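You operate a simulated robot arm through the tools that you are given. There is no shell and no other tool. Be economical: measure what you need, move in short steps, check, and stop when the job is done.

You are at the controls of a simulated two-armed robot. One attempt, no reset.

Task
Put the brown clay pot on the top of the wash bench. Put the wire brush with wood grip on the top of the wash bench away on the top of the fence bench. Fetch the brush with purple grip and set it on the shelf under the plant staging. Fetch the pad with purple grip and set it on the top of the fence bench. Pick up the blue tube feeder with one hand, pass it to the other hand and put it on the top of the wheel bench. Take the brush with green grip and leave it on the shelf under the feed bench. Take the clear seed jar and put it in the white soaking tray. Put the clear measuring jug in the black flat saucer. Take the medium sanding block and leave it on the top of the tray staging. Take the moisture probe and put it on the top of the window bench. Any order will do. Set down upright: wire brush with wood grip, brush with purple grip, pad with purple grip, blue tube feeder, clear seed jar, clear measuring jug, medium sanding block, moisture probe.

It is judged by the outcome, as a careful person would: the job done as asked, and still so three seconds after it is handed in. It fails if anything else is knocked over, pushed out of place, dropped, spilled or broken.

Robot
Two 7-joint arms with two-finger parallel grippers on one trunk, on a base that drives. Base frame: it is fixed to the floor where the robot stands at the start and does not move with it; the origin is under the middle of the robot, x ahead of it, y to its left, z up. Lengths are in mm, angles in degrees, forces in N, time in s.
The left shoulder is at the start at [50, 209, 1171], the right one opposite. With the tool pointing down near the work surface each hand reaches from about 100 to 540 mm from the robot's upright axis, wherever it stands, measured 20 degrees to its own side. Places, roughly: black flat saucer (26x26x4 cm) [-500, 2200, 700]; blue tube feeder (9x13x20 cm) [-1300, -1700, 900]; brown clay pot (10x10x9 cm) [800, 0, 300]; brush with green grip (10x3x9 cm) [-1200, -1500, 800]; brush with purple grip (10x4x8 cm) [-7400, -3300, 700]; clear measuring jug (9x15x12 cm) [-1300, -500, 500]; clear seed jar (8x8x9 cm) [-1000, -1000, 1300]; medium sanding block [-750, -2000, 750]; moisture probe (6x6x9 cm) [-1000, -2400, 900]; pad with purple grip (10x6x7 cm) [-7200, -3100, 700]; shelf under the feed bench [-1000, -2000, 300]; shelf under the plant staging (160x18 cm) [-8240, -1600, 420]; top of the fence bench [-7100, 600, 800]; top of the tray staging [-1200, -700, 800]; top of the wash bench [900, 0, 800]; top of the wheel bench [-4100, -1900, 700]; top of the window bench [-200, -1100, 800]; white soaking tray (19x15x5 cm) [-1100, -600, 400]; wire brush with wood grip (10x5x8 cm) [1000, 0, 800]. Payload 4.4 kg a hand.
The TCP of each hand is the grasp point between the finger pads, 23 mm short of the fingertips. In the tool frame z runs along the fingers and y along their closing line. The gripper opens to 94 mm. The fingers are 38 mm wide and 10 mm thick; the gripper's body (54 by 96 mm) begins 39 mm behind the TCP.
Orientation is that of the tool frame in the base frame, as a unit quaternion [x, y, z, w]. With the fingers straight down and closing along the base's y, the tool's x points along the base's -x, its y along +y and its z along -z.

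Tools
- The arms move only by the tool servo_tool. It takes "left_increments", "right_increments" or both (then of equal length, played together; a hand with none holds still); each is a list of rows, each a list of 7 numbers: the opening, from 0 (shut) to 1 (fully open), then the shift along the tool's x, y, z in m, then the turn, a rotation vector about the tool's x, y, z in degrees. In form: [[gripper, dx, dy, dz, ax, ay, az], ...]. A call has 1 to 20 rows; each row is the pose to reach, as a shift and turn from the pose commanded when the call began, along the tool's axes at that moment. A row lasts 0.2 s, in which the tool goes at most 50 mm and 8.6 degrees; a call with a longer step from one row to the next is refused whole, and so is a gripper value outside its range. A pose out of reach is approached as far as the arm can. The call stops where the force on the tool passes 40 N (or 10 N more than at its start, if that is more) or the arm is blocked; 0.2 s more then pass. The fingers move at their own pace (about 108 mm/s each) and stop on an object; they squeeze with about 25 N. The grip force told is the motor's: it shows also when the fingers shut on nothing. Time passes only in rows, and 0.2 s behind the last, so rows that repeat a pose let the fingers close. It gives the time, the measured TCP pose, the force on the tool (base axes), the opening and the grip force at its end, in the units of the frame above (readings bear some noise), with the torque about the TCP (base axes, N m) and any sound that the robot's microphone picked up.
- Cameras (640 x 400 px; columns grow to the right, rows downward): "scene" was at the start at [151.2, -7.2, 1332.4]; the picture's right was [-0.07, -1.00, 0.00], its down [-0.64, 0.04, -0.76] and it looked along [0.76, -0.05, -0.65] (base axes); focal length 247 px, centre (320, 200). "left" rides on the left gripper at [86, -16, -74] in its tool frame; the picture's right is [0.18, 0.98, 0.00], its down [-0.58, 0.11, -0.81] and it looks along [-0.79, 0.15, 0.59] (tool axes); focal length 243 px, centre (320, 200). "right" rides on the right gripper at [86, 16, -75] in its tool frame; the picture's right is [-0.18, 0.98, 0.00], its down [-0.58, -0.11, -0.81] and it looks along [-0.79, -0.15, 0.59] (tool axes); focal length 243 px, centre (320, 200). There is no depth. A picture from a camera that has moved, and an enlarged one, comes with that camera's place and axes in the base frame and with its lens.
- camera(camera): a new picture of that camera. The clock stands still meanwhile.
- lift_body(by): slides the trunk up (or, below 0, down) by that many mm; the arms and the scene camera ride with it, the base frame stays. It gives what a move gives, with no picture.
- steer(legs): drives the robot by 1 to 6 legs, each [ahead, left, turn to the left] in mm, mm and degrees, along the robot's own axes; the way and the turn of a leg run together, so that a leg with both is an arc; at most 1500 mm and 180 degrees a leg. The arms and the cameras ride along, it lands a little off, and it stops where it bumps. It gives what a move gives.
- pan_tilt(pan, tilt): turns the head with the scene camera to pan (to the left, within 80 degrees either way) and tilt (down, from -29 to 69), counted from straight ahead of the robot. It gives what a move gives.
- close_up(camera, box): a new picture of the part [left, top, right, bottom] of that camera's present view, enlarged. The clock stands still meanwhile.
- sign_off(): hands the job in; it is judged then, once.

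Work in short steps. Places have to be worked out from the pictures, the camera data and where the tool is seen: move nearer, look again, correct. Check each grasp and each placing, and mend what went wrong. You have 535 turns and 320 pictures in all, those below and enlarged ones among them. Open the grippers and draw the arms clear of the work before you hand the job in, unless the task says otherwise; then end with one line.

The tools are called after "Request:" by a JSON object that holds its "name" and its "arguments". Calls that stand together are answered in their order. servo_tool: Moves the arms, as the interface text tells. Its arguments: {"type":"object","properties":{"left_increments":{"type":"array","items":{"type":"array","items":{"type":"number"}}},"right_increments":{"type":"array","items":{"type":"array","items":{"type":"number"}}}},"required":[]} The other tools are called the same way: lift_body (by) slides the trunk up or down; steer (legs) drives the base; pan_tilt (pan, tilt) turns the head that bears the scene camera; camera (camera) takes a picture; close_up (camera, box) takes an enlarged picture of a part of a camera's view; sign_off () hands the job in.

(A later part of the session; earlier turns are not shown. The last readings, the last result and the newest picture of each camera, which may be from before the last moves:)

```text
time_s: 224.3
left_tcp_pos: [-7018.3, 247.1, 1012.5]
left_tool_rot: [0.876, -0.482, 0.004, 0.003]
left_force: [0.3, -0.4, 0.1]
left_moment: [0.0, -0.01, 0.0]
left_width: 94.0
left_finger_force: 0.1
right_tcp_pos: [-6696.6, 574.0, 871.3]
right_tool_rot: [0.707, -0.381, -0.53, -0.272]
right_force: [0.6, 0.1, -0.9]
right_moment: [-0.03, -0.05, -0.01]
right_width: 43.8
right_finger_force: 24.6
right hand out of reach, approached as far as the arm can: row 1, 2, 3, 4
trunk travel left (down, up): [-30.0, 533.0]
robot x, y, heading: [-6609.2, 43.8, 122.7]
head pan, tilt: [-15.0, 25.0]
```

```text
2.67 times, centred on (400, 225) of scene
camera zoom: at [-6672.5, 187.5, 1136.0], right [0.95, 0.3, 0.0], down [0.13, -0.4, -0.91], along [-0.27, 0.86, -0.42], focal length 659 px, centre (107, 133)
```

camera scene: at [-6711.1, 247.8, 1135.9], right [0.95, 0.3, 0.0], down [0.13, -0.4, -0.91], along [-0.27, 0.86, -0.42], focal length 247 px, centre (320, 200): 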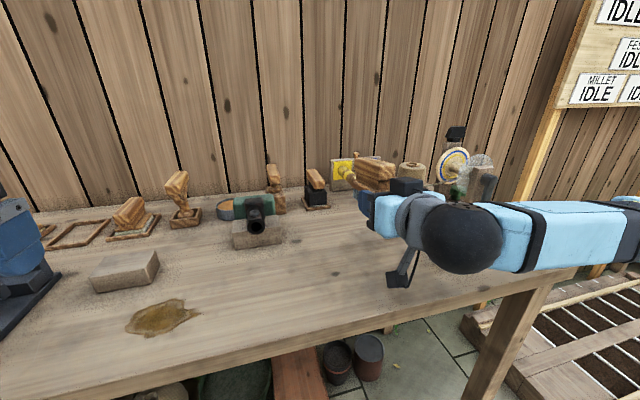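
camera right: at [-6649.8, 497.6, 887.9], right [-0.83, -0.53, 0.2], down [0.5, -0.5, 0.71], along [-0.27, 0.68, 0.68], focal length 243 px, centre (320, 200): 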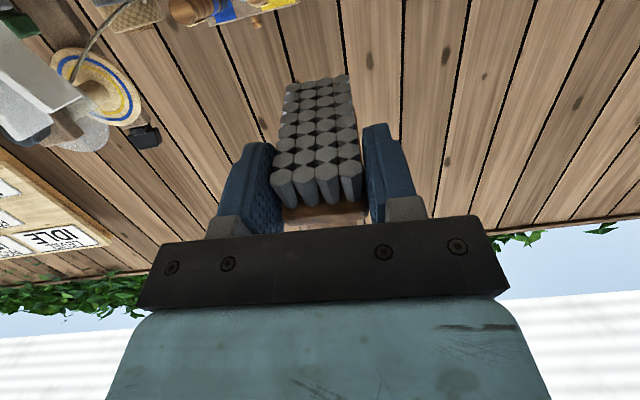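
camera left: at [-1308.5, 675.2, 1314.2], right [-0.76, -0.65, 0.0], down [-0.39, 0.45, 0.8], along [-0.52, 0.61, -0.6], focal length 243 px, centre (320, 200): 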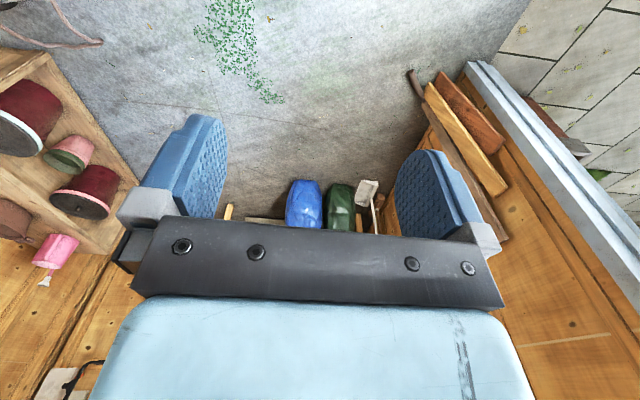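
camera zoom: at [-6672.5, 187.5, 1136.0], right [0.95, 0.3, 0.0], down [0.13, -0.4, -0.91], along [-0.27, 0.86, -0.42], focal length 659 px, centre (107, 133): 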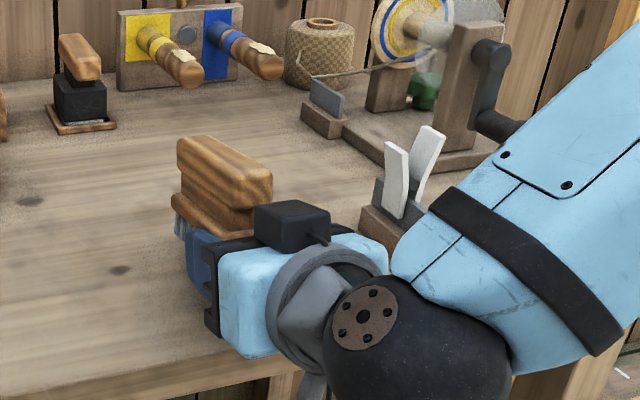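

No contact after all; the wrist limit stopped it. I lower with reduced pitch (by 10°).

Request:
{"name": "servo_tool", "arguments": {"right_increments": [[0, 0.006, 0, 0.002, 0, 4, 0], [0, 0.012, 0, 0.004, 0, 8, 0], [0, 0.019, 0, 0.006, 0, 11, 0], [0, 0.025, 0, 0.008, 0, 13, 0], [0, 0.031, 0, 0.01, 0, 15, 0]]}}

Request:
{"name": "close_up", "arguments": {"camera": "scene", "box": [280, 150, 520, 300]}}

```text
time_s: 225.5
left_tcp_pos: [-7017.7, 247.1, 1011.7]
left_tool_rot: [0.876, -0.483, 0.003, 0.003]
left_force: [-0.8, -0.1, -0.2]
left_moment: [0.03, 0.02, 0.0]
left_width: 94.0
left_finger_force: 0.0
right_tcp_pos: [-6697.6, 575.4, 848.4]
right_tool_rot: [0.765, -0.408, -0.445, -0.225]
right_force: [3.5, -2.3, 20.1]
right_moment: [0.35, -0.46, 0.13]
right_width: 43.9
right_finger_force: 25.2
trunk travel left (down, up): [-30.0, 533.0]
robot x, y, heading: [-6608.8, 41.3, 122.5]
head pan, tilt: [-15.0, 25.0]
stopped in row 5 (right hand): the force on the tool passed its limit at 47 N (the readings are from after the stop); the commanded pose is now the measured one
```

```text
2.67 times, centred on (400, 225) of scene
camera zoom: at [-6671.9, 185.6, 1136.4], right [0.95, 0.3, 0.0], down [0.13, -0.4, -0.91], along [-0.27, 0.87, -0.42], focal length 659 px, centre (107, 133)
```

zoom: 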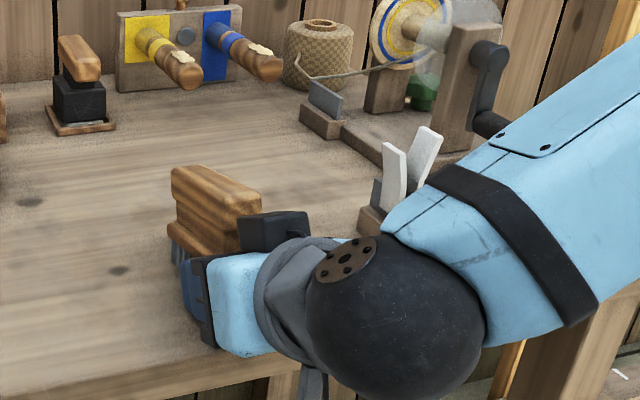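

20 N up now: the brush's far end is on the bench and starting to pivot. I lower a few more mm.

Request:
{"name": "servo_tool", "arguments": {"right_increments": [[0, 0.0034, 0, 0.002, 0, 0, 0], [0, 0.0068, 0, 0.004, 0, 0, 0], [0, 0.01, 0, 0.006, 0, 0, 0]]}}

Request:
{"name": "camera", "arguments": {"camera": "right"}}

```text
time_s: 225.9
left_tcp_pos: [-7017.3, 246.5, 1010.9]
left_tool_rot: [0.876, -0.483, 0.004, 0.002]
left_force: [0.5, -0.3, 0.1]
left_moment: [-0.05, -0.02, -0.02]
left_width: 94.2
left_finger_force: 0.0
right_tcp_pos: [-6698.6, 575.8, 847.1]
right_tool_rot: [0.763, -0.407, -0.448, -0.227]
right_force: [4.8, -2.3, 17.3]
right_moment: [0.31, -0.42, 0.07]
right_width: 43.6
right_finger_force: 25.1
trunk travel left (down, up): [-30.0, 533.0]
robot x, y, heading: [-6607.1, 45.7, 122.1]
head pan, tilt: [-15.0, 25.0]
stopped in row 1 (right hand): the force on the tool passed its limit at 46 N (the readings are from after the stop); the commanded pose is now the measured one
```

```text
214 pictures are left
camera right: at [-6651.2, 478.0, 809.8], right [-0.86, -0.48, 0.18], down [0.34, -0.27, 0.9], along [-0.38, 0.84, 0.39], focal length 243 px, centre (320, 200)
```

right: 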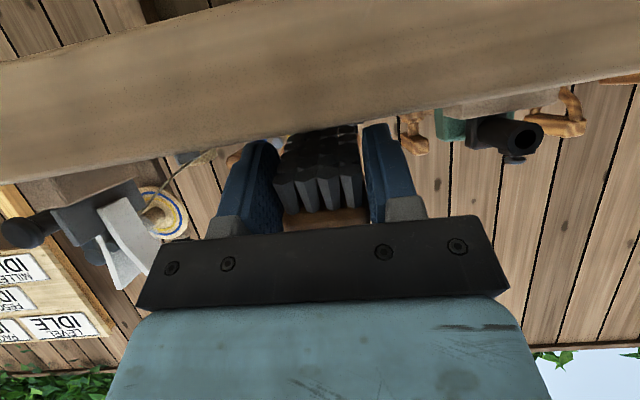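

Bench top is at z≈819, so the TCP is 28 mm above it — the brush should be essentially flat now. I open the fingers.

Request:
{"name": "servo_tool", "arguments": {"right_increments": [[0.55, 0, 0, 0, 0, 0, 0], [0.65, -0.002, 0, 0, 0, 0, 0], [0.75, -0.004, 0, 0, 0, 0, 0]]}}

Request:
{"name": "close_up", "arguments": {"camera": "scene", "box": [280, 150, 520, 300]}}

Request:
{"name": "camera", "arguments": {"camera": "right"}}

```text
time_s: 226.7
left_tcp_pos: [-7016.8, 247.6, 1011.3]
left_tool_rot: [0.876, -0.482, 0.004, 0.003]
left_force: [0.7, -0.3, -0.2]
left_moment: [0.0, 0.0, 0.01]
left_width: 94.4
left_finger_force: 0.1
right_tcp_pos: [-6698.9, 578.5, 848.4]
right_tool_rot: [0.763, -0.409, -0.445, -0.227]
right_force: [0.3, -6.4, 7.4]
right_moment: [0.03, -0.22, -0.2]
right_width: 69.1
right_finger_force: 0.0
trunk travel left (down, up): [-30.0, 533.0]
robot x, y, heading: [-6606.6, 44.8, 122.6]
head pan, tilt: [-15.0, 25.0]
```

```text
2.67 times, centred on (400, 225) of scene
camera zoom: at [-6671.9, 186.6, 1136.0], right [0.95, 0.3, 0.0], down [0.13, -0.4, -0.91], along [-0.27, 0.86, -0.42], focal length 659 px, centre (107, 133)
```

zoom: 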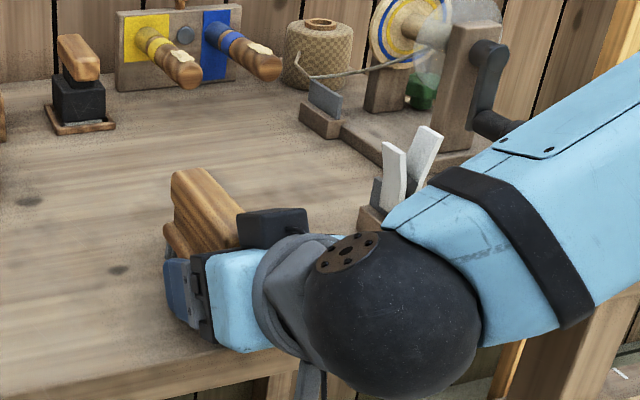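

```text
212 pictures are left
camera right: at [-6651.1, 479.8, 811.0], right [-0.86, -0.48, 0.18], down [0.33, -0.27, 0.91], along [-0.38, 0.84, 0.39], focal length 243 px, centre (320, 200)
```

right: 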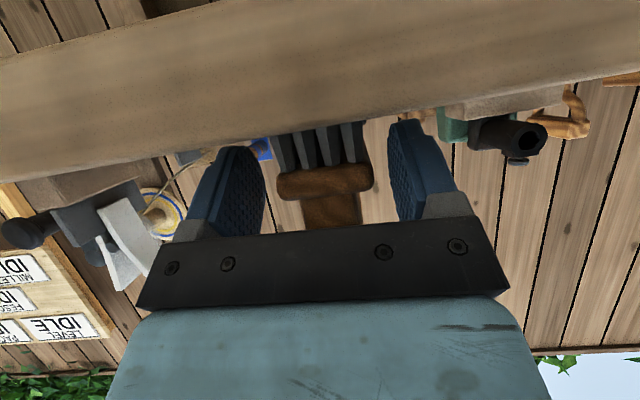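

The brush stands on its bristles between the open fingers. I lift 3 mm and back straight off.

Request:
{"name": "servo_tool", "arguments": {"right_increments": [[0.95, -0.0035, 0, -0.002, 0, 0, 0]]}}

Request:
{"name": "steer", "arguments": {"legs": [[-150, 0, 0]]}}

Request:
{"name": "camera", "arguments": {"camera": "scene"}}

```text
time_s: 227.1
left_tcp_pos: [-7017.4, 248.1, 1011.2]
left_tool_rot: [0.876, -0.483, 0.004, 0.003]
left_force: [0.0, 0.3, -0.1]
left_moment: [0.0, 0.03, -0.01]
left_width: 94.1
left_finger_force: 0.0
right_tcp_pos: [-6700.7, 579.1, 852.6]
right_tool_rot: [0.764, -0.409, -0.445, -0.226]
right_force: [0.6, -0.8, -0.2]
right_moment: [0.01, -0.03, 0.01]
right_width: 89.3
right_finger_force: 0.0
trunk travel left (down, up): [-30.0, 533.0]
robot x, y, heading: [-6608.8, 42.5, 122.4]
head pan, tilt: [-15.0, 25.0]
```

```text
time_s: 228.5
left_tcp_pos: [-6937.0, 120.4, 1010.3]
left_tool_rot: [0.876, -0.481, 0.004, 0.003]
left_force: [0.3, -0.3, -0.1]
left_moment: [0.0, 0.0, -0.01]
left_width: 94.0
left_finger_force: 0.0
right_tcp_pos: [-6620.8, 451.7, 853.1]
right_tool_rot: [0.764, -0.407, -0.446, -0.226]
right_force: [-0.1, -0.2, 0.8]
right_moment: [0.0, -0.02, -0.04]
right_width: 89.1
right_finger_force: 0.0
trunk travel left (down, up): [-30.0, 533.0]
robot x, y, heading: [-6522.1, -81.8, 122.9]
head pan, tilt: [-15.0, 25.0]
```

```text
211 pictures are left
camera scene: at [-6591.2, 60.0, 1136.1], right [0.95, 0.3, 0.0], down [0.13, -0.4, -0.91], along [-0.28, 0.86, -0.42], focal length 247 px, centre (320, 200)
```

scene: 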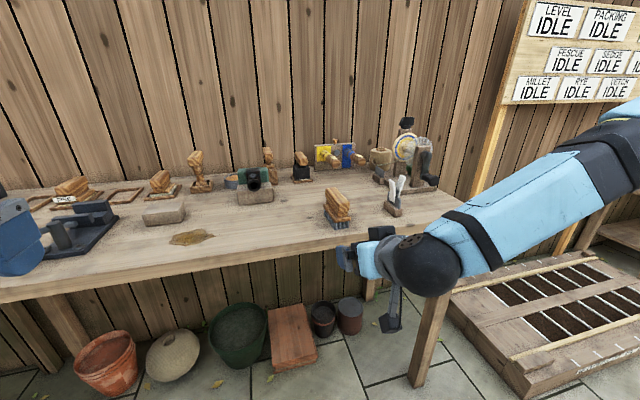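

The wire brush stands upright on the fence bench. Next: the purple-grip brush and pad. I bring the right hand back to pointing down, raise the trunk, and turn left to view the back of the yard.

Request:
{"name": "servo_tool", "arguments": {"right_increments": [[1, 0, 0, -0.01, 0, 8, 0], [1, 0, 0, -0.02, 0, 16, 0], [1, 0, 0, -0.03, 0, 24, 0], [1, 0, 0, -0.04, 0, 32, 0], [1, -0.02, 0, -0.05, 0, 40, 0], [1, -0.04, 0, -0.06, 0, 48, 0], [1, -0.06, 0, -0.07, 0, 56, 0], [1, -0.08, 0, -0.08, 0, 60, 0]]}}

Request:
{"name": "lift_body", "arguments": {"by": 250}}

Request:
{"name": "steer", "arguments": {"legs": [[-120, 0, 0], [0, 0, 88]]}}

Request:
{"name": "pan_tilt", "arguments": {"pan": 15, "tilt": 28}}

Request:
{"name": "camera", "arguments": {"camera": "scene"}}

```text
time_s: 230.3
left_tcp_pos: [-6938.0, 119.2, 1010.9]
left_tool_rot: [0.877, -0.481, 0.004, 0.004]
left_force: [-0.3, 0.1, -0.4]
left_moment: [0.0, -0.05, -0.01]
left_width: 94.1
left_finger_force: 0.1
right_tcp_pos: [-6601.7, 427.9, 962.0]
right_tool_rot: [0.885, -0.465, -0.003, 0.009]
right_force: [0.6, 0.6, -0.1]
right_moment: [-0.01, -0.02, -0.05]
right_width: 93.8
right_finger_force: 0.1
trunk travel left (down, up): [-30.0, 533.0]
robot x, y, heading: [-6528.5, -77.1, 122.8]
head pan, tilt: [-15.0, 25.0]
```

```text
time_s: 232.9
left_tcp_pos: [-6937.4, 119.5, 1260.8]
left_tool_rot: [0.876, -0.482, 0.005, 0.004]
left_force: [0.2, 0.3, 0.5]
left_moment: [-0.02, 0.02, 0.02]
left_width: 93.9
left_finger_force: 0.0
right_tcp_pos: [-6603.2, 426.1, 1213.2]
right_tool_rot: [0.885, -0.466, -0.004, 0.008]
right_force: [-0.1, 0.4, -0.2]
right_moment: [-0.02, -0.03, -0.02]
right_width: 94.2
right_finger_force: 0.0
trunk travel left (down, up): [-280.0, 283.0]
robot x, y, heading: [-6522.9, -82.6, 122.7]
head pan, tilt: [-15.0, 25.0]
```

```text
time_s: 237.8
left_tcp_pos: [-6685.5, -582.5, 1261.3]
left_tool_rot: [0.967, 0.256, 0.005, -0.001]
left_force: [0.5, -0.1, -0.5]
left_moment: [0.03, 0.01, 0.0]
left_width: 93.9
left_finger_force: 0.1
right_tcp_pos: [-6976.0, -233.5, 1212.1]
right_tool_rot: [0.962, 0.274, 0.002, 0.009]
right_force: [-0.3, 0.3, -0.5]
right_moment: [0.01, 0.02, 0.0]
right_width: 94.1
right_finger_force: 0.0
trunk travel left (down, up): [-280.0, 283.0]
robot x, y, heading: [-6463.0, -183.3, -150.3]
head pan, tilt: [-15.0, 25.0]
```

```text
time_s: 238.8
left_tcp_pos: [-6685.6, -582.9, 1260.6]
left_tool_rot: [0.967, 0.256, 0.005, 0.0]
left_force: [0.3, -0.5, 0.1]
left_moment: [0.01, 0.0, 0.0]
left_width: 94.0
left_finger_force: 0.1
right_tcp_pos: [-6975.9, -233.5, 1212.7]
right_tool_rot: [0.962, 0.274, 0.003, 0.009]
right_force: [0.0, -0.3, 0.0]
right_moment: [0.0, 0.0, -0.01]
right_width: 93.9
right_finger_force: 0.1
trunk travel left (down, up): [-280.0, 283.0]
robot x, y, heading: [-6467.0, -184.1, -150.0]
head pan, tilt: [15.0, 28.0]
```

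```text
210 pictures are left
camera scene: at [-6586.0, -282.1, 1381.2], right [-0.7, 0.71, 0.0], down [0.33, 0.33, -0.88], along [-0.63, -0.62, -0.47], focal length 247 px, centre (320, 200)
```

scene: 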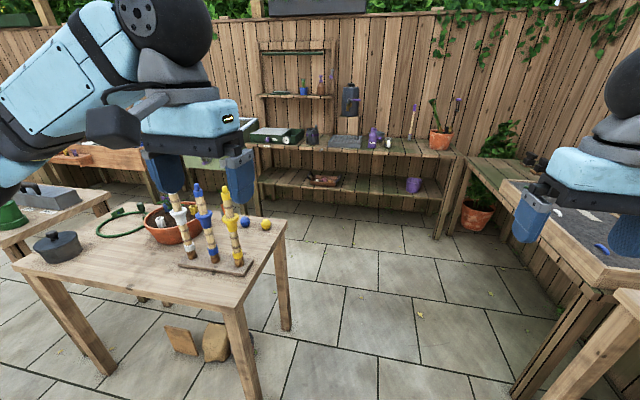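

I see the plant staging at the back with a lower shelf, and a lane between it and the sprinkler table. I drive ahead 1250 and then turn left along that lane.

Request:
{"name": "steer", "arguments": {"legs": [[1300, 0, 0]]}}

Request:
{"name": "pan_tilt", "arguments": {"pan": 70, "tilt": 30}}

Request:
{"name": "camera", "arguments": {"camera": "scene"}}

Request:
{"name": "pan_tilt", "arguments": {"pan": 10, "tilt": 35}}

Request:
{"name": "camera", "arguments": {"camera": "scene"}}

```text
time_s: 245.2
left_tcp_pos: [-7826.0, -1196.6, 1260.5]
left_tool_rot: [0.971, 0.239, 0.005, 0.0]
left_force: [-0.3, -0.3, 0.2]
left_moment: [0.01, 0.02, 0.03]
left_width: 94.1
left_finger_force: 0.1
right_tcp_pos: [-8102.8, -838.0, 1212.4]
right_tool_rot: [0.966, 0.257, 0.003, 0.01]
right_force: [0.6, -0.7, 0.2]
right_moment: [0.02, -0.01, 0.01]
right_width: 93.9
right_finger_force: 0.1
trunk travel left (down, up): [-280.0, 283.0]
robot x, y, heading: [-7589.9, -804.1, -152.0]
head pan, tilt: [15.0, 28.0]
```

```text
time_s: 246.5
left_tcp_pos: [-7826.6, -1195.6, 1260.4]
left_tool_rot: [0.971, 0.239, 0.005, 0.0]
left_force: [-0.1, 0.6, -0.6]
left_moment: [0.02, -0.03, -0.01]
left_width: 94.0
left_finger_force: 0.0
right_tcp_pos: [-8104.9, -837.9, 1212.3]
right_tool_rot: [0.967, 0.256, 0.002, 0.009]
right_force: [0.4, 0.8, -0.8]
right_moment: [0.01, -0.01, 0.03]
right_width: 93.8
right_finger_force: 0.2
trunk travel left (down, up): [-280.0, 283.0]
robot x, y, heading: [-7588.2, -803.3, -152.2]
head pan, tilt: [70.0, 30.0]
```

```text
209 pictures are left
camera scene: at [-7637.7, -926.6, 1378.0], right [-0.99, -0.14, 0.0], down [-0.07, 0.5, -0.87], along [0.12, -0.86, -0.5], focal length 247 px, centre (320, 200)
```

scene: 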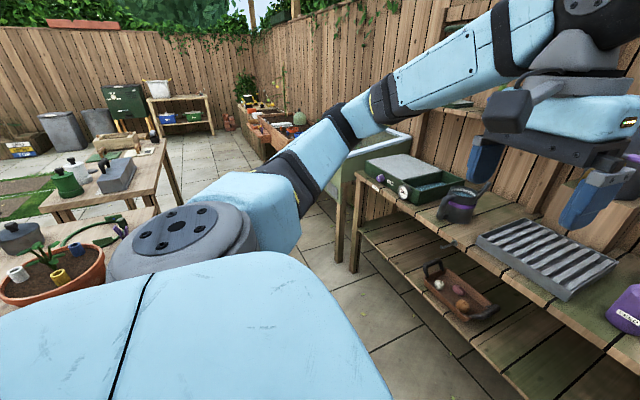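

```text
time_s: 247.8
left_tcp_pos: [-7826.1, -1195.4, 1260.8]
left_tool_rot: [0.971, 0.239, 0.005, 0.0]
left_force: [-0.1, -0.4, 0.6]
left_moment: [0.01, 0.0, 0.02]
left_width: 94.3
left_finger_force: 0.1
right_tcp_pos: [-8104.4, -836.6, 1212.7]
right_tool_rot: [0.966, 0.257, 0.002, 0.009]
right_force: [-0.2, 0.1, 0.3]
right_moment: [-0.04, -0.02, 0.0]
right_width: 94.1
right_finger_force: 0.1
trunk travel left (down, up): [-280.0, 283.0]
robot x, y, heading: [-7588.3, -807.4, -152.1]
head pan, tilt: [10.0, 35.0]
```

```text
208 pictures are left
camera scene: at [-7719.5, -891.1, 1370.2], right [-0.61, 0.79, 0.0], down [0.45, 0.35, -0.82], along [-0.65, -0.5, -0.57], focal length 247 px, centre (320, 200)
```

scene: 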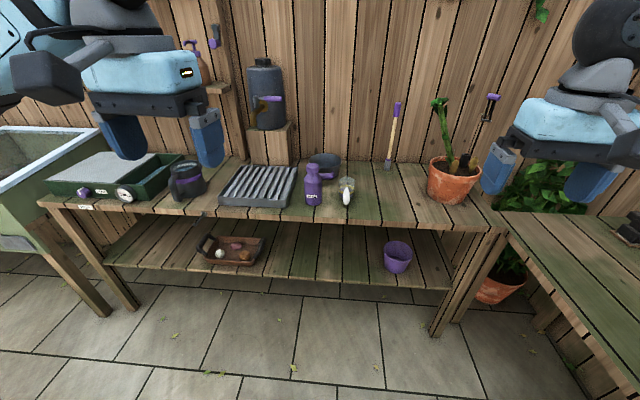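

The staging's lower shelf is free between the basket and the purple pot. First I fetch the purple items to the left: ahead 240, turn left 90°, then look.

Request:
{"name": "steer", "arguments": {"legs": [[230, 0, 0], [0, 0, 92]]}}

Request:
{"name": "pan_tilt", "arguments": {"pan": 0, "tilt": 30}}

Request:
{"name": "camera", "arguments": {"camera": "scene"}}

```text
time_s: 253.4
left_tcp_pos: [-7398.3, -1142.3, 1261.0]
left_tool_rot: [0.512, 0.859, 0.003, -0.005]
left_force: [-0.1, 0.9, 0.1]
left_moment: [0.03, -0.01, 0.04]
left_width: 93.8
left_finger_force: 0.0
right_tcp_pos: [-7751.4, -1425.6, 1213.1]
right_tool_rot: [0.497, 0.868, 0.008, 0.005]
right_force: [0.3, 0.1, 0.2]
right_moment: [0.05, 0.01, -0.03]
right_width: 93.8
right_finger_force: 0.0
trunk travel left (down, up): [-280.0, 283.0]
robot x, y, heading: [-7793.3, -905.5, -61.3]
head pan, tilt: [10.0, 35.0]
```

```text
time_s: 254.1
left_tcp_pos: [-7396.7, -1142.0, 1261.0]
left_tool_rot: [0.512, 0.859, 0.004, -0.004]
left_force: [-0.8, -0.2, 0.4]
left_moment: [-0.02, 0.01, 0.0]
left_width: 94.0
left_finger_force: 0.0
right_tcp_pos: [-7751.1, -1425.0, 1212.0]
right_tool_rot: [0.496, 0.868, 0.008, 0.005]
right_force: [-0.2, -0.7, 0.5]
right_moment: [0.02, 0.02, 0.01]
right_width: 94.0
right_finger_force: 0.0
trunk travel left (down, up): [-280.0, 283.0]
robot x, y, heading: [-7792.7, -911.4, -61.2]
head pan, tilt: [0.0, 30.0]
```

```text
207 pictures are left
camera scene: at [-7717.6, -1051.3, 1378.0], right [-0.88, -0.48, 0.0], down [-0.24, 0.44, -0.87], along [0.42, -0.76, -0.5], focal length 247 px, centre (320, 200)
```

scene: 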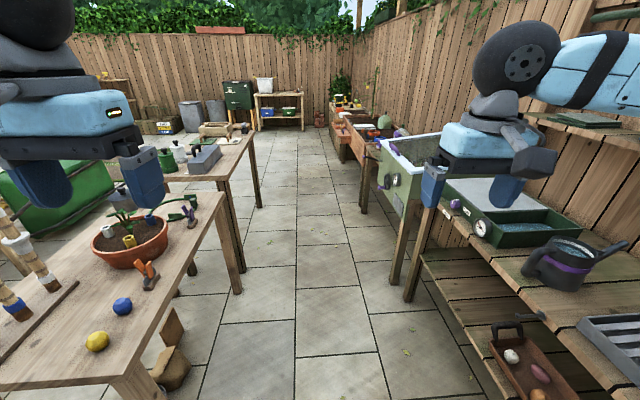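

The lane leads past the sink to the low planter bench with purple things. I stretch the arms forward to narrow the robot and drive 1200 ahead.

Request:
{"name": "servo_tool", "arguments": {"right_increments": [[1, -0.04, 0.01, 0, 0, 0, 0], [1, -0.08, 0.02, 0, 0, 0, 0], [1, -0.12, 0.03, 0, 0, 0, 0], [1, -0.16, 0.04, 0, 0, 0, 0], [1, -0.2, 0.05, 0, 0, 0, 0], [1, -0.24, 0.06, 0, 0, 0, 0], [1, -0.28, 0.07, 0, 0, 0, 0], [1, -0.32, 0.08, 0, 0, 0, 0]], "left_increments": [[1, -0.048, -0.01, 0, 0, 0, 0], [1, -0.096, -0.02, 0, 0, 0, 0], [1, -0.144, -0.03, 0, 0, 0, 0], [1, -0.192, -0.04, 0, 0, 0, 0], [1, -0.24, -0.05, 0, 0, 0, 0], [1, -0.288, -0.06, 0, 0, 0, 0], [1, -0.336, -0.07, 0, 0, 0, 0], [1, -0.384, -0.08, 0, 0, 0, 0]]}}

Request:
{"name": "steer", "arguments": {"legs": [[1300, 0, 0]]}}

Request:
{"name": "pan_tilt", "arguments": {"pan": -40, "tilt": 35}}

Request:
{"name": "camera", "arguments": {"camera": "scene"}}

```text
time_s: 255.9
left_tcp_pos: [-7281.6, -1521.8, 1254.8]
left_tool_rot: [0.512, 0.859, 0.004, -0.005]
left_force: [1.6, 0.7, 0.0]
left_moment: [0.0, 0.05, 0.04]
left_width: 93.7
left_finger_force: 0.2
right_tcp_pos: [-7519.5, -1664.8, 1211.8]
right_tool_rot: [0.496, 0.868, 0.008, 0.003]
right_force: [-1.1, 0.0, -0.1]
right_moment: [0.0, 0.0, 0.03]
right_width: 93.9
right_finger_force: 0.0
trunk travel left (down, up): [-280.0, 283.0]
robot x, y, heading: [-7792.7, -909.4, -61.5]
head pan, tilt: [0.0, 30.0]
```

```text
time_s: 262.4
left_tcp_pos: [-6646.5, -2632.5, 1257.8]
left_tool_rot: [0.503, 0.864, 0.004, -0.003]
left_force: [-0.6, 0.7, 0.0]
left_moment: [-0.01, 0.03, -0.02]
left_width: 93.9
left_finger_force: 0.0
right_tcp_pos: [-6882.4, -2780.5, 1213.9]
right_tool_rot: [0.489, 0.872, 0.008, 0.005]
right_force: [-0.1, 0.2, -0.7]
right_moment: [0.02, -0.02, 0.01]
right_width: 93.8
right_finger_force: 0.0
trunk travel left (down, up): [-280.0, 283.0]
robot x, y, heading: [-7167.3, -2034.8, -60.4]
head pan, tilt: [0.0, 30.0]
```

```text
time_s: 263.4
left_tcp_pos: [-6647.8, -2632.5, 1255.8]
left_tool_rot: [0.504, 0.864, 0.005, -0.004]
left_force: [-0.1, 0.5, -0.4]
left_moment: [-0.02, 0.01, -0.03]
left_width: 94.1
left_finger_force: 0.0
right_tcp_pos: [-6881.0, -2780.3, 1213.6]
right_tool_rot: [0.489, 0.872, 0.009, 0.005]
right_force: [0.2, 0.3, -0.5]
right_moment: [-0.02, -0.01, 0.02]
right_width: 93.9
right_finger_force: 0.0
trunk travel left (down, up): [-280.0, 283.0]
robot x, y, heading: [-7165.5, -2030.9, -60.3]
head pan, tilt: [-40.0, 35.0]
```

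```text
206 pictures are left
camera scene: at [-7150.2, -2180.3, 1370.2], right [-0.98, 0.18, 0.0], down [0.1, 0.56, -0.82], along [-0.15, -0.81, -0.57], focal length 247 px, centre (320, 200)
```

scene: 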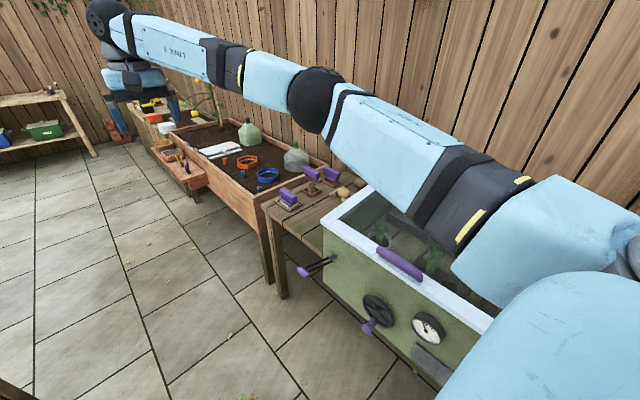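

The purple-grip tools are on the little bench beside the sink. Zoom in to tell brush from pad.

Request:
{"name": "close_up", "arguments": {"camera": "scene", "box": [255, 150, 375, 225]}}

```text
5.33 times, centred on (315, 188) of scene
camera zoom: at [-7150.2, -2180.3, 1370.2], right [-0.98, 0.18, 0.0], down [0.1, 0.56, -0.82], along [-0.15, -0.81, -0.57], focal length 1318 px, centre (347, 267)
```

zoom: 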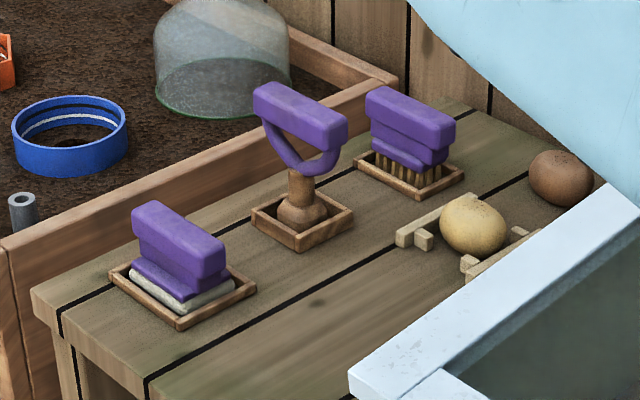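

The front item (grey pad) is the purple-grip pad at ≈[-7183, -3172]; the rear one (bristles) is the purple-grip brush at ≈[-7430, -3353]; both run parallel to the bench front. I drive ahead 800, retract the arms, and turn right to face that bench.

Request:
{"name": "steer", "arguments": {"legs": [[800, 0, 0]]}}

Request:
{"name": "servo_tool", "arguments": {"right_increments": [[1, 0.045, -0.01, 0, 0, 0, 0], [1, 0.09, -0.02, 0, 0, 0, 0], [1, 0.135, -0.03, 0, 0, 0, 0], [1, 0.18, -0.04, 0, 0, 0, 0], [1, 0.225, -0.05, 0, 0, 0, 0], [1, 0.27, -0.06, 0, 0, 0, 0], [1, 0.315, -0.07, 0, 0, 0, 0], [1, 0.36, -0.08, 0, 0, 0, 0]], "left_increments": [[1, 0.045, 0.01, 0, 0, 0, 0], [1, 0.09, 0.02, 0, 0, 0, 0], [1, 0.135, 0.03, 0, 0, 0, 0], [1, 0.18, 0.04, 0, 0, 0, 0], [1, 0.225, 0.05, 0, 0, 0, 0], [1, 0.27, 0.06, 0, 0, 0, 0], [1, 0.315, 0.07, 0, 0, 0, 0], [1, 0.36, 0.08, 0, 0, 0, 0]]}}

Request:
{"name": "steer", "arguments": {"legs": [[0, 0, -90]]}}

Request:
{"name": "pan_tilt", "arguments": {"pan": 0, "tilt": 42}}

Request:
{"name": "camera", "arguments": {"camera": "scene"}}

```text
time_s: 267.7
left_tcp_pos: [-6254.5, -3336.7, 1257.2]
left_tool_rot: [0.506, 0.863, 0.003, -0.004]
left_force: [0.6, 0.3, -0.1]
left_moment: [0.0, 0.03, 0.02]
left_width: 94.0
left_finger_force: 0.1
right_tcp_pos: [-6489.2, -3482.6, 1213.7]
right_tool_rot: [0.491, 0.871, 0.008, 0.005]
right_force: [0.5, 0.2, 0.3]
right_moment: [0.0, 0.02, -0.01]
right_width: 94.0
right_finger_force: 0.1
trunk travel left (down, up): [-280.0, 283.0]
robot x, y, heading: [-6772.2, -2735.0, -60.5]
head pan, tilt: [-40.0, 35.0]
```

```text
time_s: 269.5
left_tcp_pos: [-6358.7, -2980.8, 1260.0]
left_tool_rot: [0.505, 0.863, 0.004, -0.003]
left_force: [-0.2, 0.5, -0.2]
left_moment: [-0.01, -0.01, -0.01]
left_width: 94.2
left_finger_force: 0.1
right_tcp_pos: [-6744.6, -3212.2, 1213.6]
right_tool_rot: [0.491, 0.871, 0.008, 0.007]
right_force: [0.1, -0.1, 0.2]
right_moment: [-0.01, 0.0, 0.03]
right_width: 94.3
right_finger_force: 0.2
trunk travel left (down, up): [-280.0, 283.0]
robot x, y, heading: [-6770.9, -2735.9, -60.6]
head pan, tilt: [-40.0, 35.0]
```

```text
time_s: 273.8
left_tcp_pos: [-7020.8, -3146.2, 1258.9]
left_tool_rot: [0.968, 0.25, 0.005, -0.001]
left_force: [-0.2, -0.4, 1.0]
left_moment: [0.01, -0.02, -0.02]
left_width: 93.8
left_finger_force: 0.0
right_tcp_pos: [-7251.0, -2760.4, 1212.9]
right_tool_rot: [0.964, 0.267, 0.003, 0.009]
right_force: [0.1, 0.0, 0.3]
right_moment: [0.01, 0.0, 0.0]
right_width: 93.9
right_finger_force: 0.0
trunk travel left (down, up): [-280.0, 283.0]
robot x, y, heading: [-6771.3, -2736.2, -150.9]
head pan, tilt: [-40.0, 35.0]
```

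```text
time_s: 274.8
left_tcp_pos: [-7021.0, -3146.1, 1258.2]
left_tool_rot: [0.968, 0.25, 0.005, 0.0]
left_force: [-0.4, 0.0, 0.1]
left_moment: [0.01, 0.0, 0.0]
left_width: 94.0
left_finger_force: 0.1
right_tcp_pos: [-7250.8, -2760.1, 1213.0]
right_tool_rot: [0.963, 0.268, 0.002, 0.01]
right_force: [0.2, 0.0, 0.1]
right_moment: [0.02, 0.01, 0.03]
right_width: 94.0
right_finger_force: 0.0
trunk travel left (down, up): [-280.0, 283.0]
robot x, y, heading: [-6769.8, -2734.2, -151.0]
head pan, tilt: [0.0, 42.0]
```

```text
204 pictures are left
camera scene: at [-6903.5, -2809.4, 1359.7], right [-0.49, 0.87, 0.0], down [0.58, 0.33, -0.74], along [-0.65, -0.36, -0.67], focal length 247 px, centre (320, 200)
```

scene: 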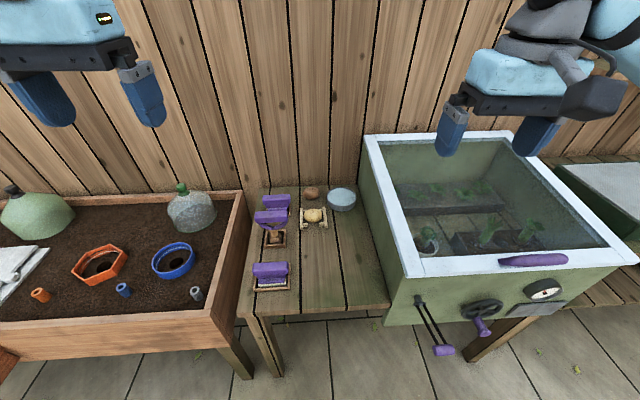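

Excellent view of the small bench. Zoom for measurements.

Request:
{"name": "close_up", "arguments": {"camera": "scene", "box": [230, 170, 390, 320]}}

```text
2.67 times, centred on (310, 245) of scene
camera zoom: at [-6903.5, -2809.4, 1359.7], right [-0.49, 0.87, 0.0], down [0.58, 0.33, -0.74], along [-0.65, -0.36, -0.67], focal length 659 px, centre (347, 80)
```

zoom: 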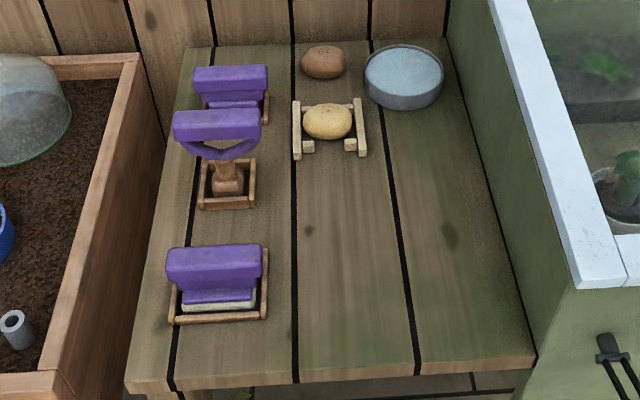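

Pad grip top ≈[-7170, -3109, 776] (left arm, 530 ahead), brush grip top ≈[-7388, -3245, 790]. I lower the trunk 100 and bring the left hand above the pad, yawed 90° so it closes fore-aft.

Request:
{"name": "lift_body", "arguments": {"by": -100}}

Request:
{"name": "servo_tool", "arguments": {"left_increments": [[1, -0.01, -0.01, 0.02, 0, 0, -8], [1, -0.02, -0.02, 0.045, 0, 0, -16], [1, -0.03, -0.03, 0.07, 0, 0, -24], [1, -0.04, -0.04, 0.09, 0, 0, -32], [1, -0.05, -0.05, 0.115, 0, 0, -40], [1, -0.06, -0.06, 0.135, 0, 0, -48], [1, -0.07, -0.07, 0.16, 0, 0, -56], [1, -0.08, -0.08, 0.18, 0, 0, -64], [1, -0.09, -0.09, 0.2, 0, 0, -72], [1, -0.1, -0.1, 0.225, 0, 0, -80], [1, -0.11, -0.104, 0.25, 0, 0, -88]]}}

Request:
{"name": "camera", "arguments": {"camera": "left"}}

Request:
{"name": "close_up", "arguments": {"camera": "scene", "box": [200, 170, 400, 320]}}

```text
time_s: 276.2
left_tcp_pos: [-7021.3, -3146.8, 1159.4]
left_tool_rot: [0.968, 0.25, 0.005, 0.0]
left_force: [0.0, -0.1, 0.4]
left_moment: [0.0, 0.03, 0.02]
left_width: 94.1
left_finger_force: 0.1
right_tcp_pos: [-7250.8, -2760.0, 1113.5]
right_tool_rot: [0.963, 0.268, 0.002, 0.009]
right_force: [0.2, -0.9, 0.2]
right_moment: [0.0, 0.01, 0.02]
right_width: 93.9
right_finger_force: 0.1
trunk travel left (down, up): [-180.0, 383.0]
robot x, y, heading: [-6769.6, -2736.0, -151.0]
head pan, tilt: [0.0, 42.0]
```

```text
time_s: 278.6
left_tcp_pos: [-7165.5, -3106.2, 908.3]
left_tool_rot: [0.522, 0.853, 0.005, 0.002]
left_force: [-0.2, -0.6, -0.3]
left_moment: [0.0, 0.03, 0.02]
left_width: 93.9
left_finger_force: 0.1
right_tcp_pos: [-7251.8, -2761.1, 1113.4]
right_tool_rot: [0.964, 0.266, 0.003, 0.009]
right_force: [0.4, 0.3, 0.5]
right_moment: [0.0, -0.01, 0.0]
right_width: 93.8
right_finger_force: 0.1
trunk travel left (down, up): [-180.0, 383.0]
robot x, y, heading: [-6771.5, -2734.3, -151.2]
head pan, tilt: [0.0, 42.0]
```

```text
202 pictures are left
camera left: at [-7219.9, -3036.7, 980.7], right [0.79, 0.61, 0.01], down [0.35, -0.47, 0.81], along [0.5, -0.63, -0.59], focal length 243 px, centre (320, 200)
```

left: 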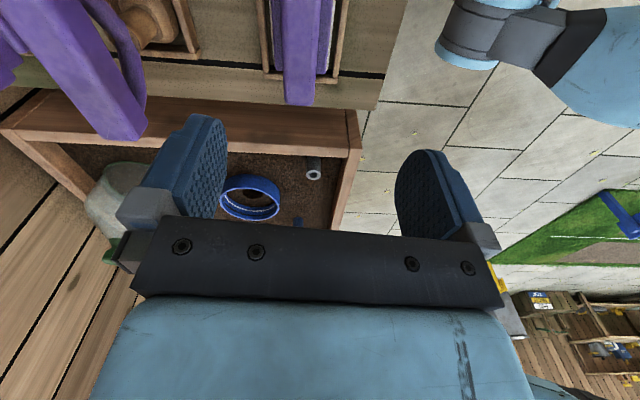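

```text
2.67 times, centred on (300, 245) of scene
camera zoom: at [-6903.7, -2809.9, 1259.7], right [-0.49, 0.87, 0.0], down [0.58, 0.33, -0.74], along [-0.65, -0.36, -0.67], focal length 659 px, centre (373, 80)
```

zoom: 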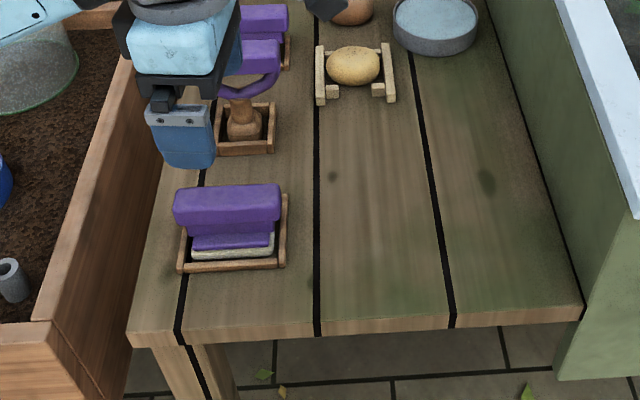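

Aligned within a couple of degrees; a 6 mm correction toward the fence. I descend to grip height in stages.

Request:
{"name": "servo_tool", "arguments": {"left_increments": [[1, 0.005, -0.006, 0.03, 0, 0, 0], [1, 0.005, -0.006, 0.065, 0, 0, 0], [1, 0.005, -0.006, 0.1, 0, 0, 0]]}}

Request:
{"name": "camera", "arguments": {"camera": "left"}}

Request:
{"name": "close_up", "arguments": {"camera": "scene", "box": [200, 170, 360, 290]}}

```text
time_s: 279.4
left_tcp_pos: [-7172.5, -3109.0, 807.5]
left_tool_rot: [0.522, 0.853, 0.005, 0.003]
left_force: [0.1, 0.0, 0.2]
left_moment: [0.01, -0.01, 0.01]
left_width: 94.2
left_finger_force: 0.0
right_tcp_pos: [-7251.9, -2760.8, 1113.0]
right_tool_rot: [0.963, 0.268, 0.003, 0.009]
right_force: [-0.3, -0.4, -0.3]
right_moment: [-0.04, 0.05, -0.01]
right_width: 93.9
right_finger_force: 0.1
trunk travel left (down, up): [-180.0, 383.0]
robot x, y, heading: [-6771.9, -2736.8, -150.9]
head pan, tilt: [0.0, 42.0]
```

```text
200 pictures are left
camera left: at [-7226.5, -3036.9, 880.2], right [0.79, 0.61, 0.01], down [0.35, -0.47, 0.81], along [0.5, -0.64, -0.59], focal length 243 px, centre (320, 200)
```

left: 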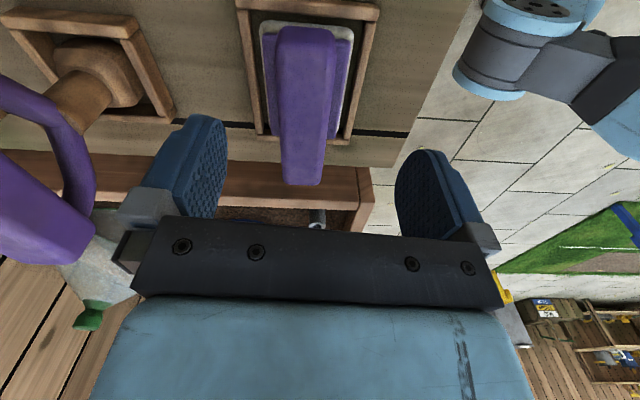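

```text
3.33 times, centred on (280, 230) of scene
camera zoom: at [-6903.6, -2809.8, 1259.8], right [-0.49, 0.87, 0.0], down [0.58, 0.33, -0.74], along [-0.65, -0.36, -0.67], focal length 824 px, centre (453, 100)
```

zoom: 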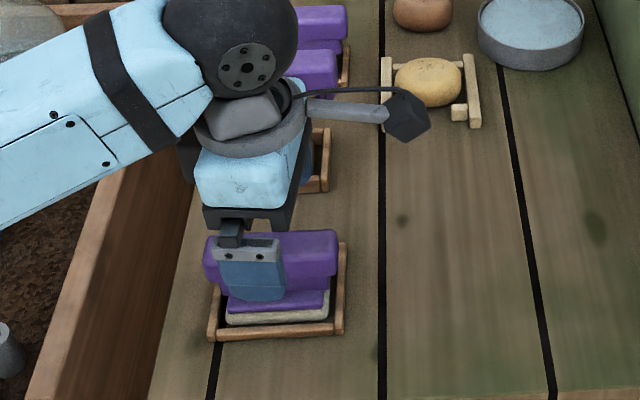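

The grip centre is ~11 mm nearer the camera side and 7 mm toward the fence. I correct while descending to z≈762, then close.

Request:
{"name": "servo_tool", "arguments": {"left_increments": [[1, 0.01, -0.007, 0.005, 0, 0, 0], [1, 0.01, -0.007, 0.03, 0, 0, 0], [1, 0.01, -0.007, 0.046, 0, 0, 0], [0.4, 0.01, -0.007, 0.046, 0, 0, 0], [0, 0.01, -0.007, 0.046, 0, 0, 0], [0, 0.01, -0.007, 0.046, 0, 0, 0]]}}

Request:
{"name": "camera", "arguments": {"camera": "left"}}

```text
time_s: 280.8
left_tcp_pos: [-7182.6, -3101.1, 763.3]
left_tool_rot: [0.522, 0.853, 0.004, 0.002]
left_force: [-10.6, -5.0, 6.7]
left_moment: [-0.02, 0.46, 0.2]
left_width: 29.8
left_finger_force: 25.0
right_tcp_pos: [-7251.0, -2760.1, 1112.3]
right_tool_rot: [0.964, 0.267, 0.002, 0.009]
right_force: [0.4, 0.4, -0.7]
right_moment: [0.03, 0.01, 0.02]
right_width: 94.0
right_finger_force: 0.0
trunk travel left (down, up): [-180.0, 383.0]
robot x, y, heading: [-6770.7, -2734.5, -150.9]
head pan, tilt: [0.0, 42.0]
```

```text
198 pictures are left
camera left: at [-7236.9, -3029.7, 835.9], right [0.79, 0.61, 0.01], down [0.35, -0.47, 0.81], along [0.5, -0.64, -0.59], focal length 243 px, centre (320, 200)
```

left: 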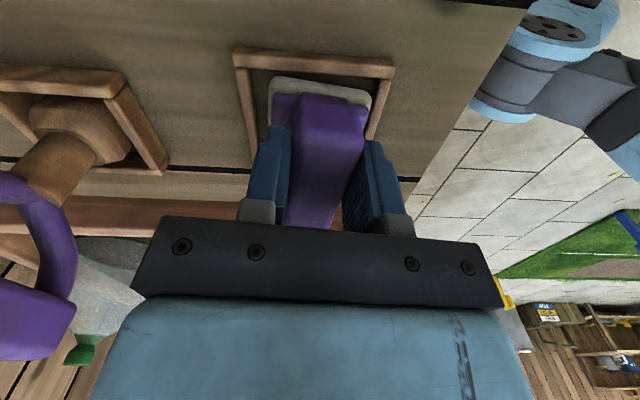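

Pad gripped (30 mm). I lift it 170 mm straight up.

Request:
{"name": "servo_tool", "arguments": {"left_increments": [[0, 0, 0, -0.03, 0, 0, 0], [0, 0, 0, -0.07, 0, 0, 0], [0, 0, 0, -0.11, 0, 0, 0], [0, 0, 0, -0.15, 0, 0, 0], [0, 0, 0, -0.19, 0, 0, 0]]}}

Request:
{"name": "close_up", "arguments": {"camera": "scene", "box": [180, 140, 380, 290]}}

```text
time_s: 282.0
left_tcp_pos: [-7183.8, -3099.6, 950.6]
left_tool_rot: [0.522, 0.853, 0.004, 0.003]
left_force: [0.1, 0.1, -0.9]
left_moment: [0.01, 0.0, 0.0]
left_width: 29.8
left_finger_force: 24.7
right_tcp_pos: [-7250.7, -2759.8, 1112.8]
right_tool_rot: [0.964, 0.267, 0.002, 0.01]
right_force: [0.8, 0.2, 0.6]
right_moment: [0.0, -0.02, 0.0]
right_width: 94.0
right_finger_force: 0.0
trunk travel left (down, up): [-180.0, 383.0]
robot x, y, heading: [-6773.9, -2733.0, -150.8]
head pan, tilt: [0.0, 42.0]
```

```text
2.67 times, centred on (280, 215) of scene
camera zoom: at [-6903.2, -2809.1, 1259.7], right [-0.49, 0.87, 0.0], down [0.58, 0.33, -0.74], along [-0.65, -0.36, -0.67], focal length 659 px, centre (427, 160)
```

zoom: 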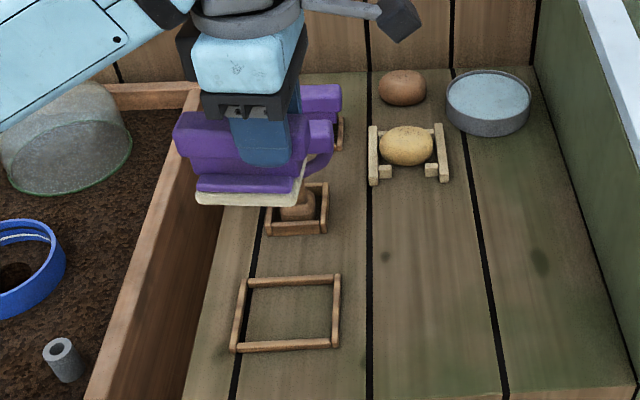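

Pad is clear. I draw the left hand back, up and out of the way, then reposition for the right arm: left 280 and ahead 100.

Request:
{"name": "servo_tool", "arguments": {"left_increments": [[0, -0.02, 0.03, -0.03, 0, 0, 0], [0, -0.04, 0.06, -0.06, 0, 0, 0], [0, -0.06, 0.09, -0.09, 0, 0, 0], [0, -0.08, 0.12, -0.12, 0, 0, 0], [0, -0.1, 0.15, -0.15, 0, 0, 0]]}}

Request:
{"name": "steer", "arguments": {"legs": [[0, 270, 0], [110, 0, 0]]}}

Request:
{"name": "pan_tilt", "arguments": {"pan": -10, "tilt": 45}}

Request:
{"name": "camera", "arguments": {"camera": "scene"}}

```text
time_s: 283.2
left_tcp_pos: [-7003.8, -3121.9, 1105.4]
left_tool_rot: [0.522, 0.853, 0.004, 0.002]
left_force: [0.3, 0.2, -1.1]
left_moment: [0.05, 0.02, -0.02]
left_width: 29.6
left_finger_force: 24.8
right_tcp_pos: [-7250.0, -2760.4, 1113.4]
right_tool_rot: [0.964, 0.267, 0.002, 0.009]
right_force: [-0.9, 0.2, 0.7]
right_moment: [-0.03, 0.03, 0.02]
right_width: 93.9
right_finger_force: 0.0
trunk travel left (down, up): [-180.0, 383.0]
robot x, y, heading: [-6771.3, -2733.1, -150.9]
head pan, tilt: [0.0, 42.0]
```

```text
time_s: 286.9
left_tcp_pos: [-6957.5, -3397.9, 1103.7]
left_tool_rot: [0.525, 0.851, 0.004, 0.003]
left_force: [0.3, 0.4, -1.2]
left_moment: [-0.02, 0.01, 0.0]
left_width: 29.8
left_finger_force: 24.8
right_tcp_pos: [-7200.0, -3034.3, 1112.6]
right_tool_rot: [0.964, 0.265, 0.003, 0.01]
right_force: [1.3, -0.6, -0.1]
right_moment: [-0.03, 0.01, 0.0]
right_width: 93.8
right_finger_force: 0.0
trunk travel left (down, up): [-180.0, 383.0]
robot x, y, heading: [-6719.6, -3008.9, -151.1]
head pan, tilt: [0.0, 42.0]
```

```text
time_s: 287.6
left_tcp_pos: [-6956.3, -3398.3, 1103.7]
left_tool_rot: [0.525, 0.851, 0.005, 0.003]
left_force: [-0.2, -0.2, -1.7]
left_moment: [0.0, 0.01, 0.01]
left_width: 29.4
left_finger_force: 24.9
right_tcp_pos: [-7199.5, -3033.9, 1112.6]
right_tool_rot: [0.964, 0.264, 0.002, 0.009]
right_force: [1.5, -0.4, -0.4]
right_moment: [0.0, 0.01, 0.0]
right_width: 94.1
right_finger_force: 0.0
trunk travel left (down, up): [-180.0, 383.0]
robot x, y, heading: [-6718.4, -3014.0, -150.9]
head pan, tilt: [-10.0, 45.0]
```

```text
196 pictures are left
camera scene: at [-6856.3, -3071.5, 1255.4], right [-0.32, 0.95, 0.0], down [0.67, 0.23, -0.71], along [-0.67, -0.23, -0.71], focal length 247 px, centre (320, 200)
```

scene: 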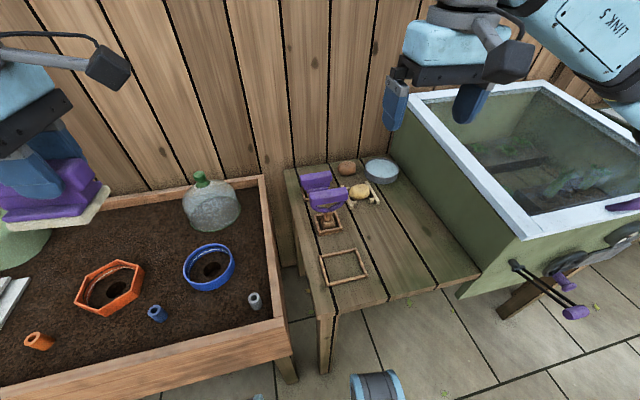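

Brush is 693 ahead, 136 right. I raise the trunk 80 (elbow clearance over the sink) and bring the right hand above the brush, yawed 88°.

Request:
{"name": "lift_body", "arguments": {"by": 80}}

Request:
{"name": "servo_tool", "arguments": {"right_increments": [[1, -0.025, 0.008, 0.01, 0, 0, 8], [1, -0.05, 0.016, 0.03, 0, 0, 16], [1, -0.075, 0.024, 0.05, 0, 0, 24], [1, -0.1, 0.032, 0.075, 0, 0, 32], [1, -0.125, 0.04, 0.1, 0, 0, 40], [1, -0.15, 0.048, 0.125, 0, 0, 48], [1, -0.175, 0.056, 0.15, 0, 0, 56], [1, -0.2, 0.064, 0.18, 0, 0, 64], [1, -0.225, 0.072, 0.21, 0, 0, 72], [1, -0.25, 0.08, 0.24, 0, 0, 80], [1, -0.269, 0.085, 0.27, 0, 0, 88]]}}

Request:
{"name": "camera", "arguments": {"camera": "right"}}

Request:
{"name": "close_up", "arguments": {"camera": "scene", "box": [240, 130, 440, 280]}}

```text
time_s: 288.8
left_tcp_pos: [-6955.8, -3396.7, 1185.2]
left_tool_rot: [0.526, 0.851, 0.005, 0.003]
left_force: [0.4, -0.2, -1.1]
left_moment: [0.02, -0.02, -0.02]
left_width: 29.6
left_finger_force: 25.5
right_tcp_pos: [-7199.7, -3034.8, 1192.9]
right_tool_rot: [0.964, 0.265, 0.002, 0.009]
right_force: [0.8, 0.6, 1.1]
right_moment: [0.0, 0.01, 0.02]
right_width: 93.9
right_finger_force: 0.1
trunk travel left (down, up): [-260.0, 303.0]
robot x, y, heading: [-6722.7, -3011.2, -151.2]
head pan, tilt: [-10.0, 45.0]
```

```text
time_s: 291.2
left_tcp_pos: [-6956.5, -3397.3, 1183.6]
left_tool_rot: [0.525, 0.851, 0.005, 0.003]
left_force: [-0.6, 0.1, -2.2]
left_moment: [0.05, -0.02, 0.05]
left_width: 29.5
left_finger_force: 24.8
right_tcp_pos: [-7386.7, -3249.6, 923.6]
right_tool_rot: [0.877, -0.48, 0.009, 0.004]
right_force: [-0.9, -0.1, -0.3]
right_moment: [0.0, -0.05, -0.02]
right_width: 94.2
right_finger_force: 0.0
trunk travel left (down, up): [-260.0, 303.0]
robot x, y, heading: [-6717.8, -3011.6, -151.4]
head pan, tilt: [-10.0, 45.0]
```

```text
195 pictures are left
camera right: at [-7353.3, -3328.5, 999.0], right [-0.93, -0.37, 0.0], down [-0.23, 0.56, 0.8], along [-0.3, 0.74, -0.61], focal length 243 px, centre (320, 200)
```

right: 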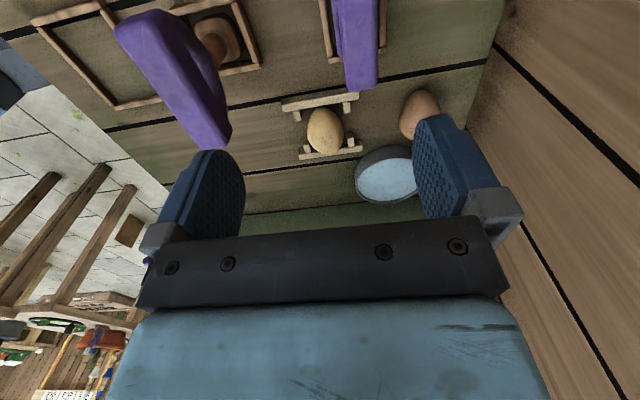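

```text
2.67 times, centred on (340, 205) of scene
camera zoom: at [-6856.7, -3071.7, 1335.4], right [-0.32, 0.95, 0.0], down [0.67, 0.23, -0.71], along [-0.67, -0.23, -0.71], focal length 659 px, centre (267, 187)
```

zoom: 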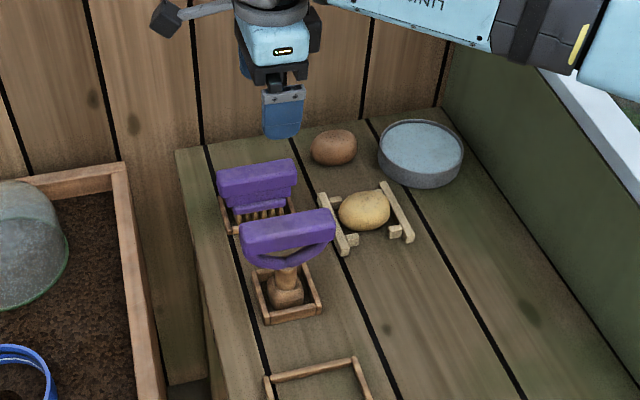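

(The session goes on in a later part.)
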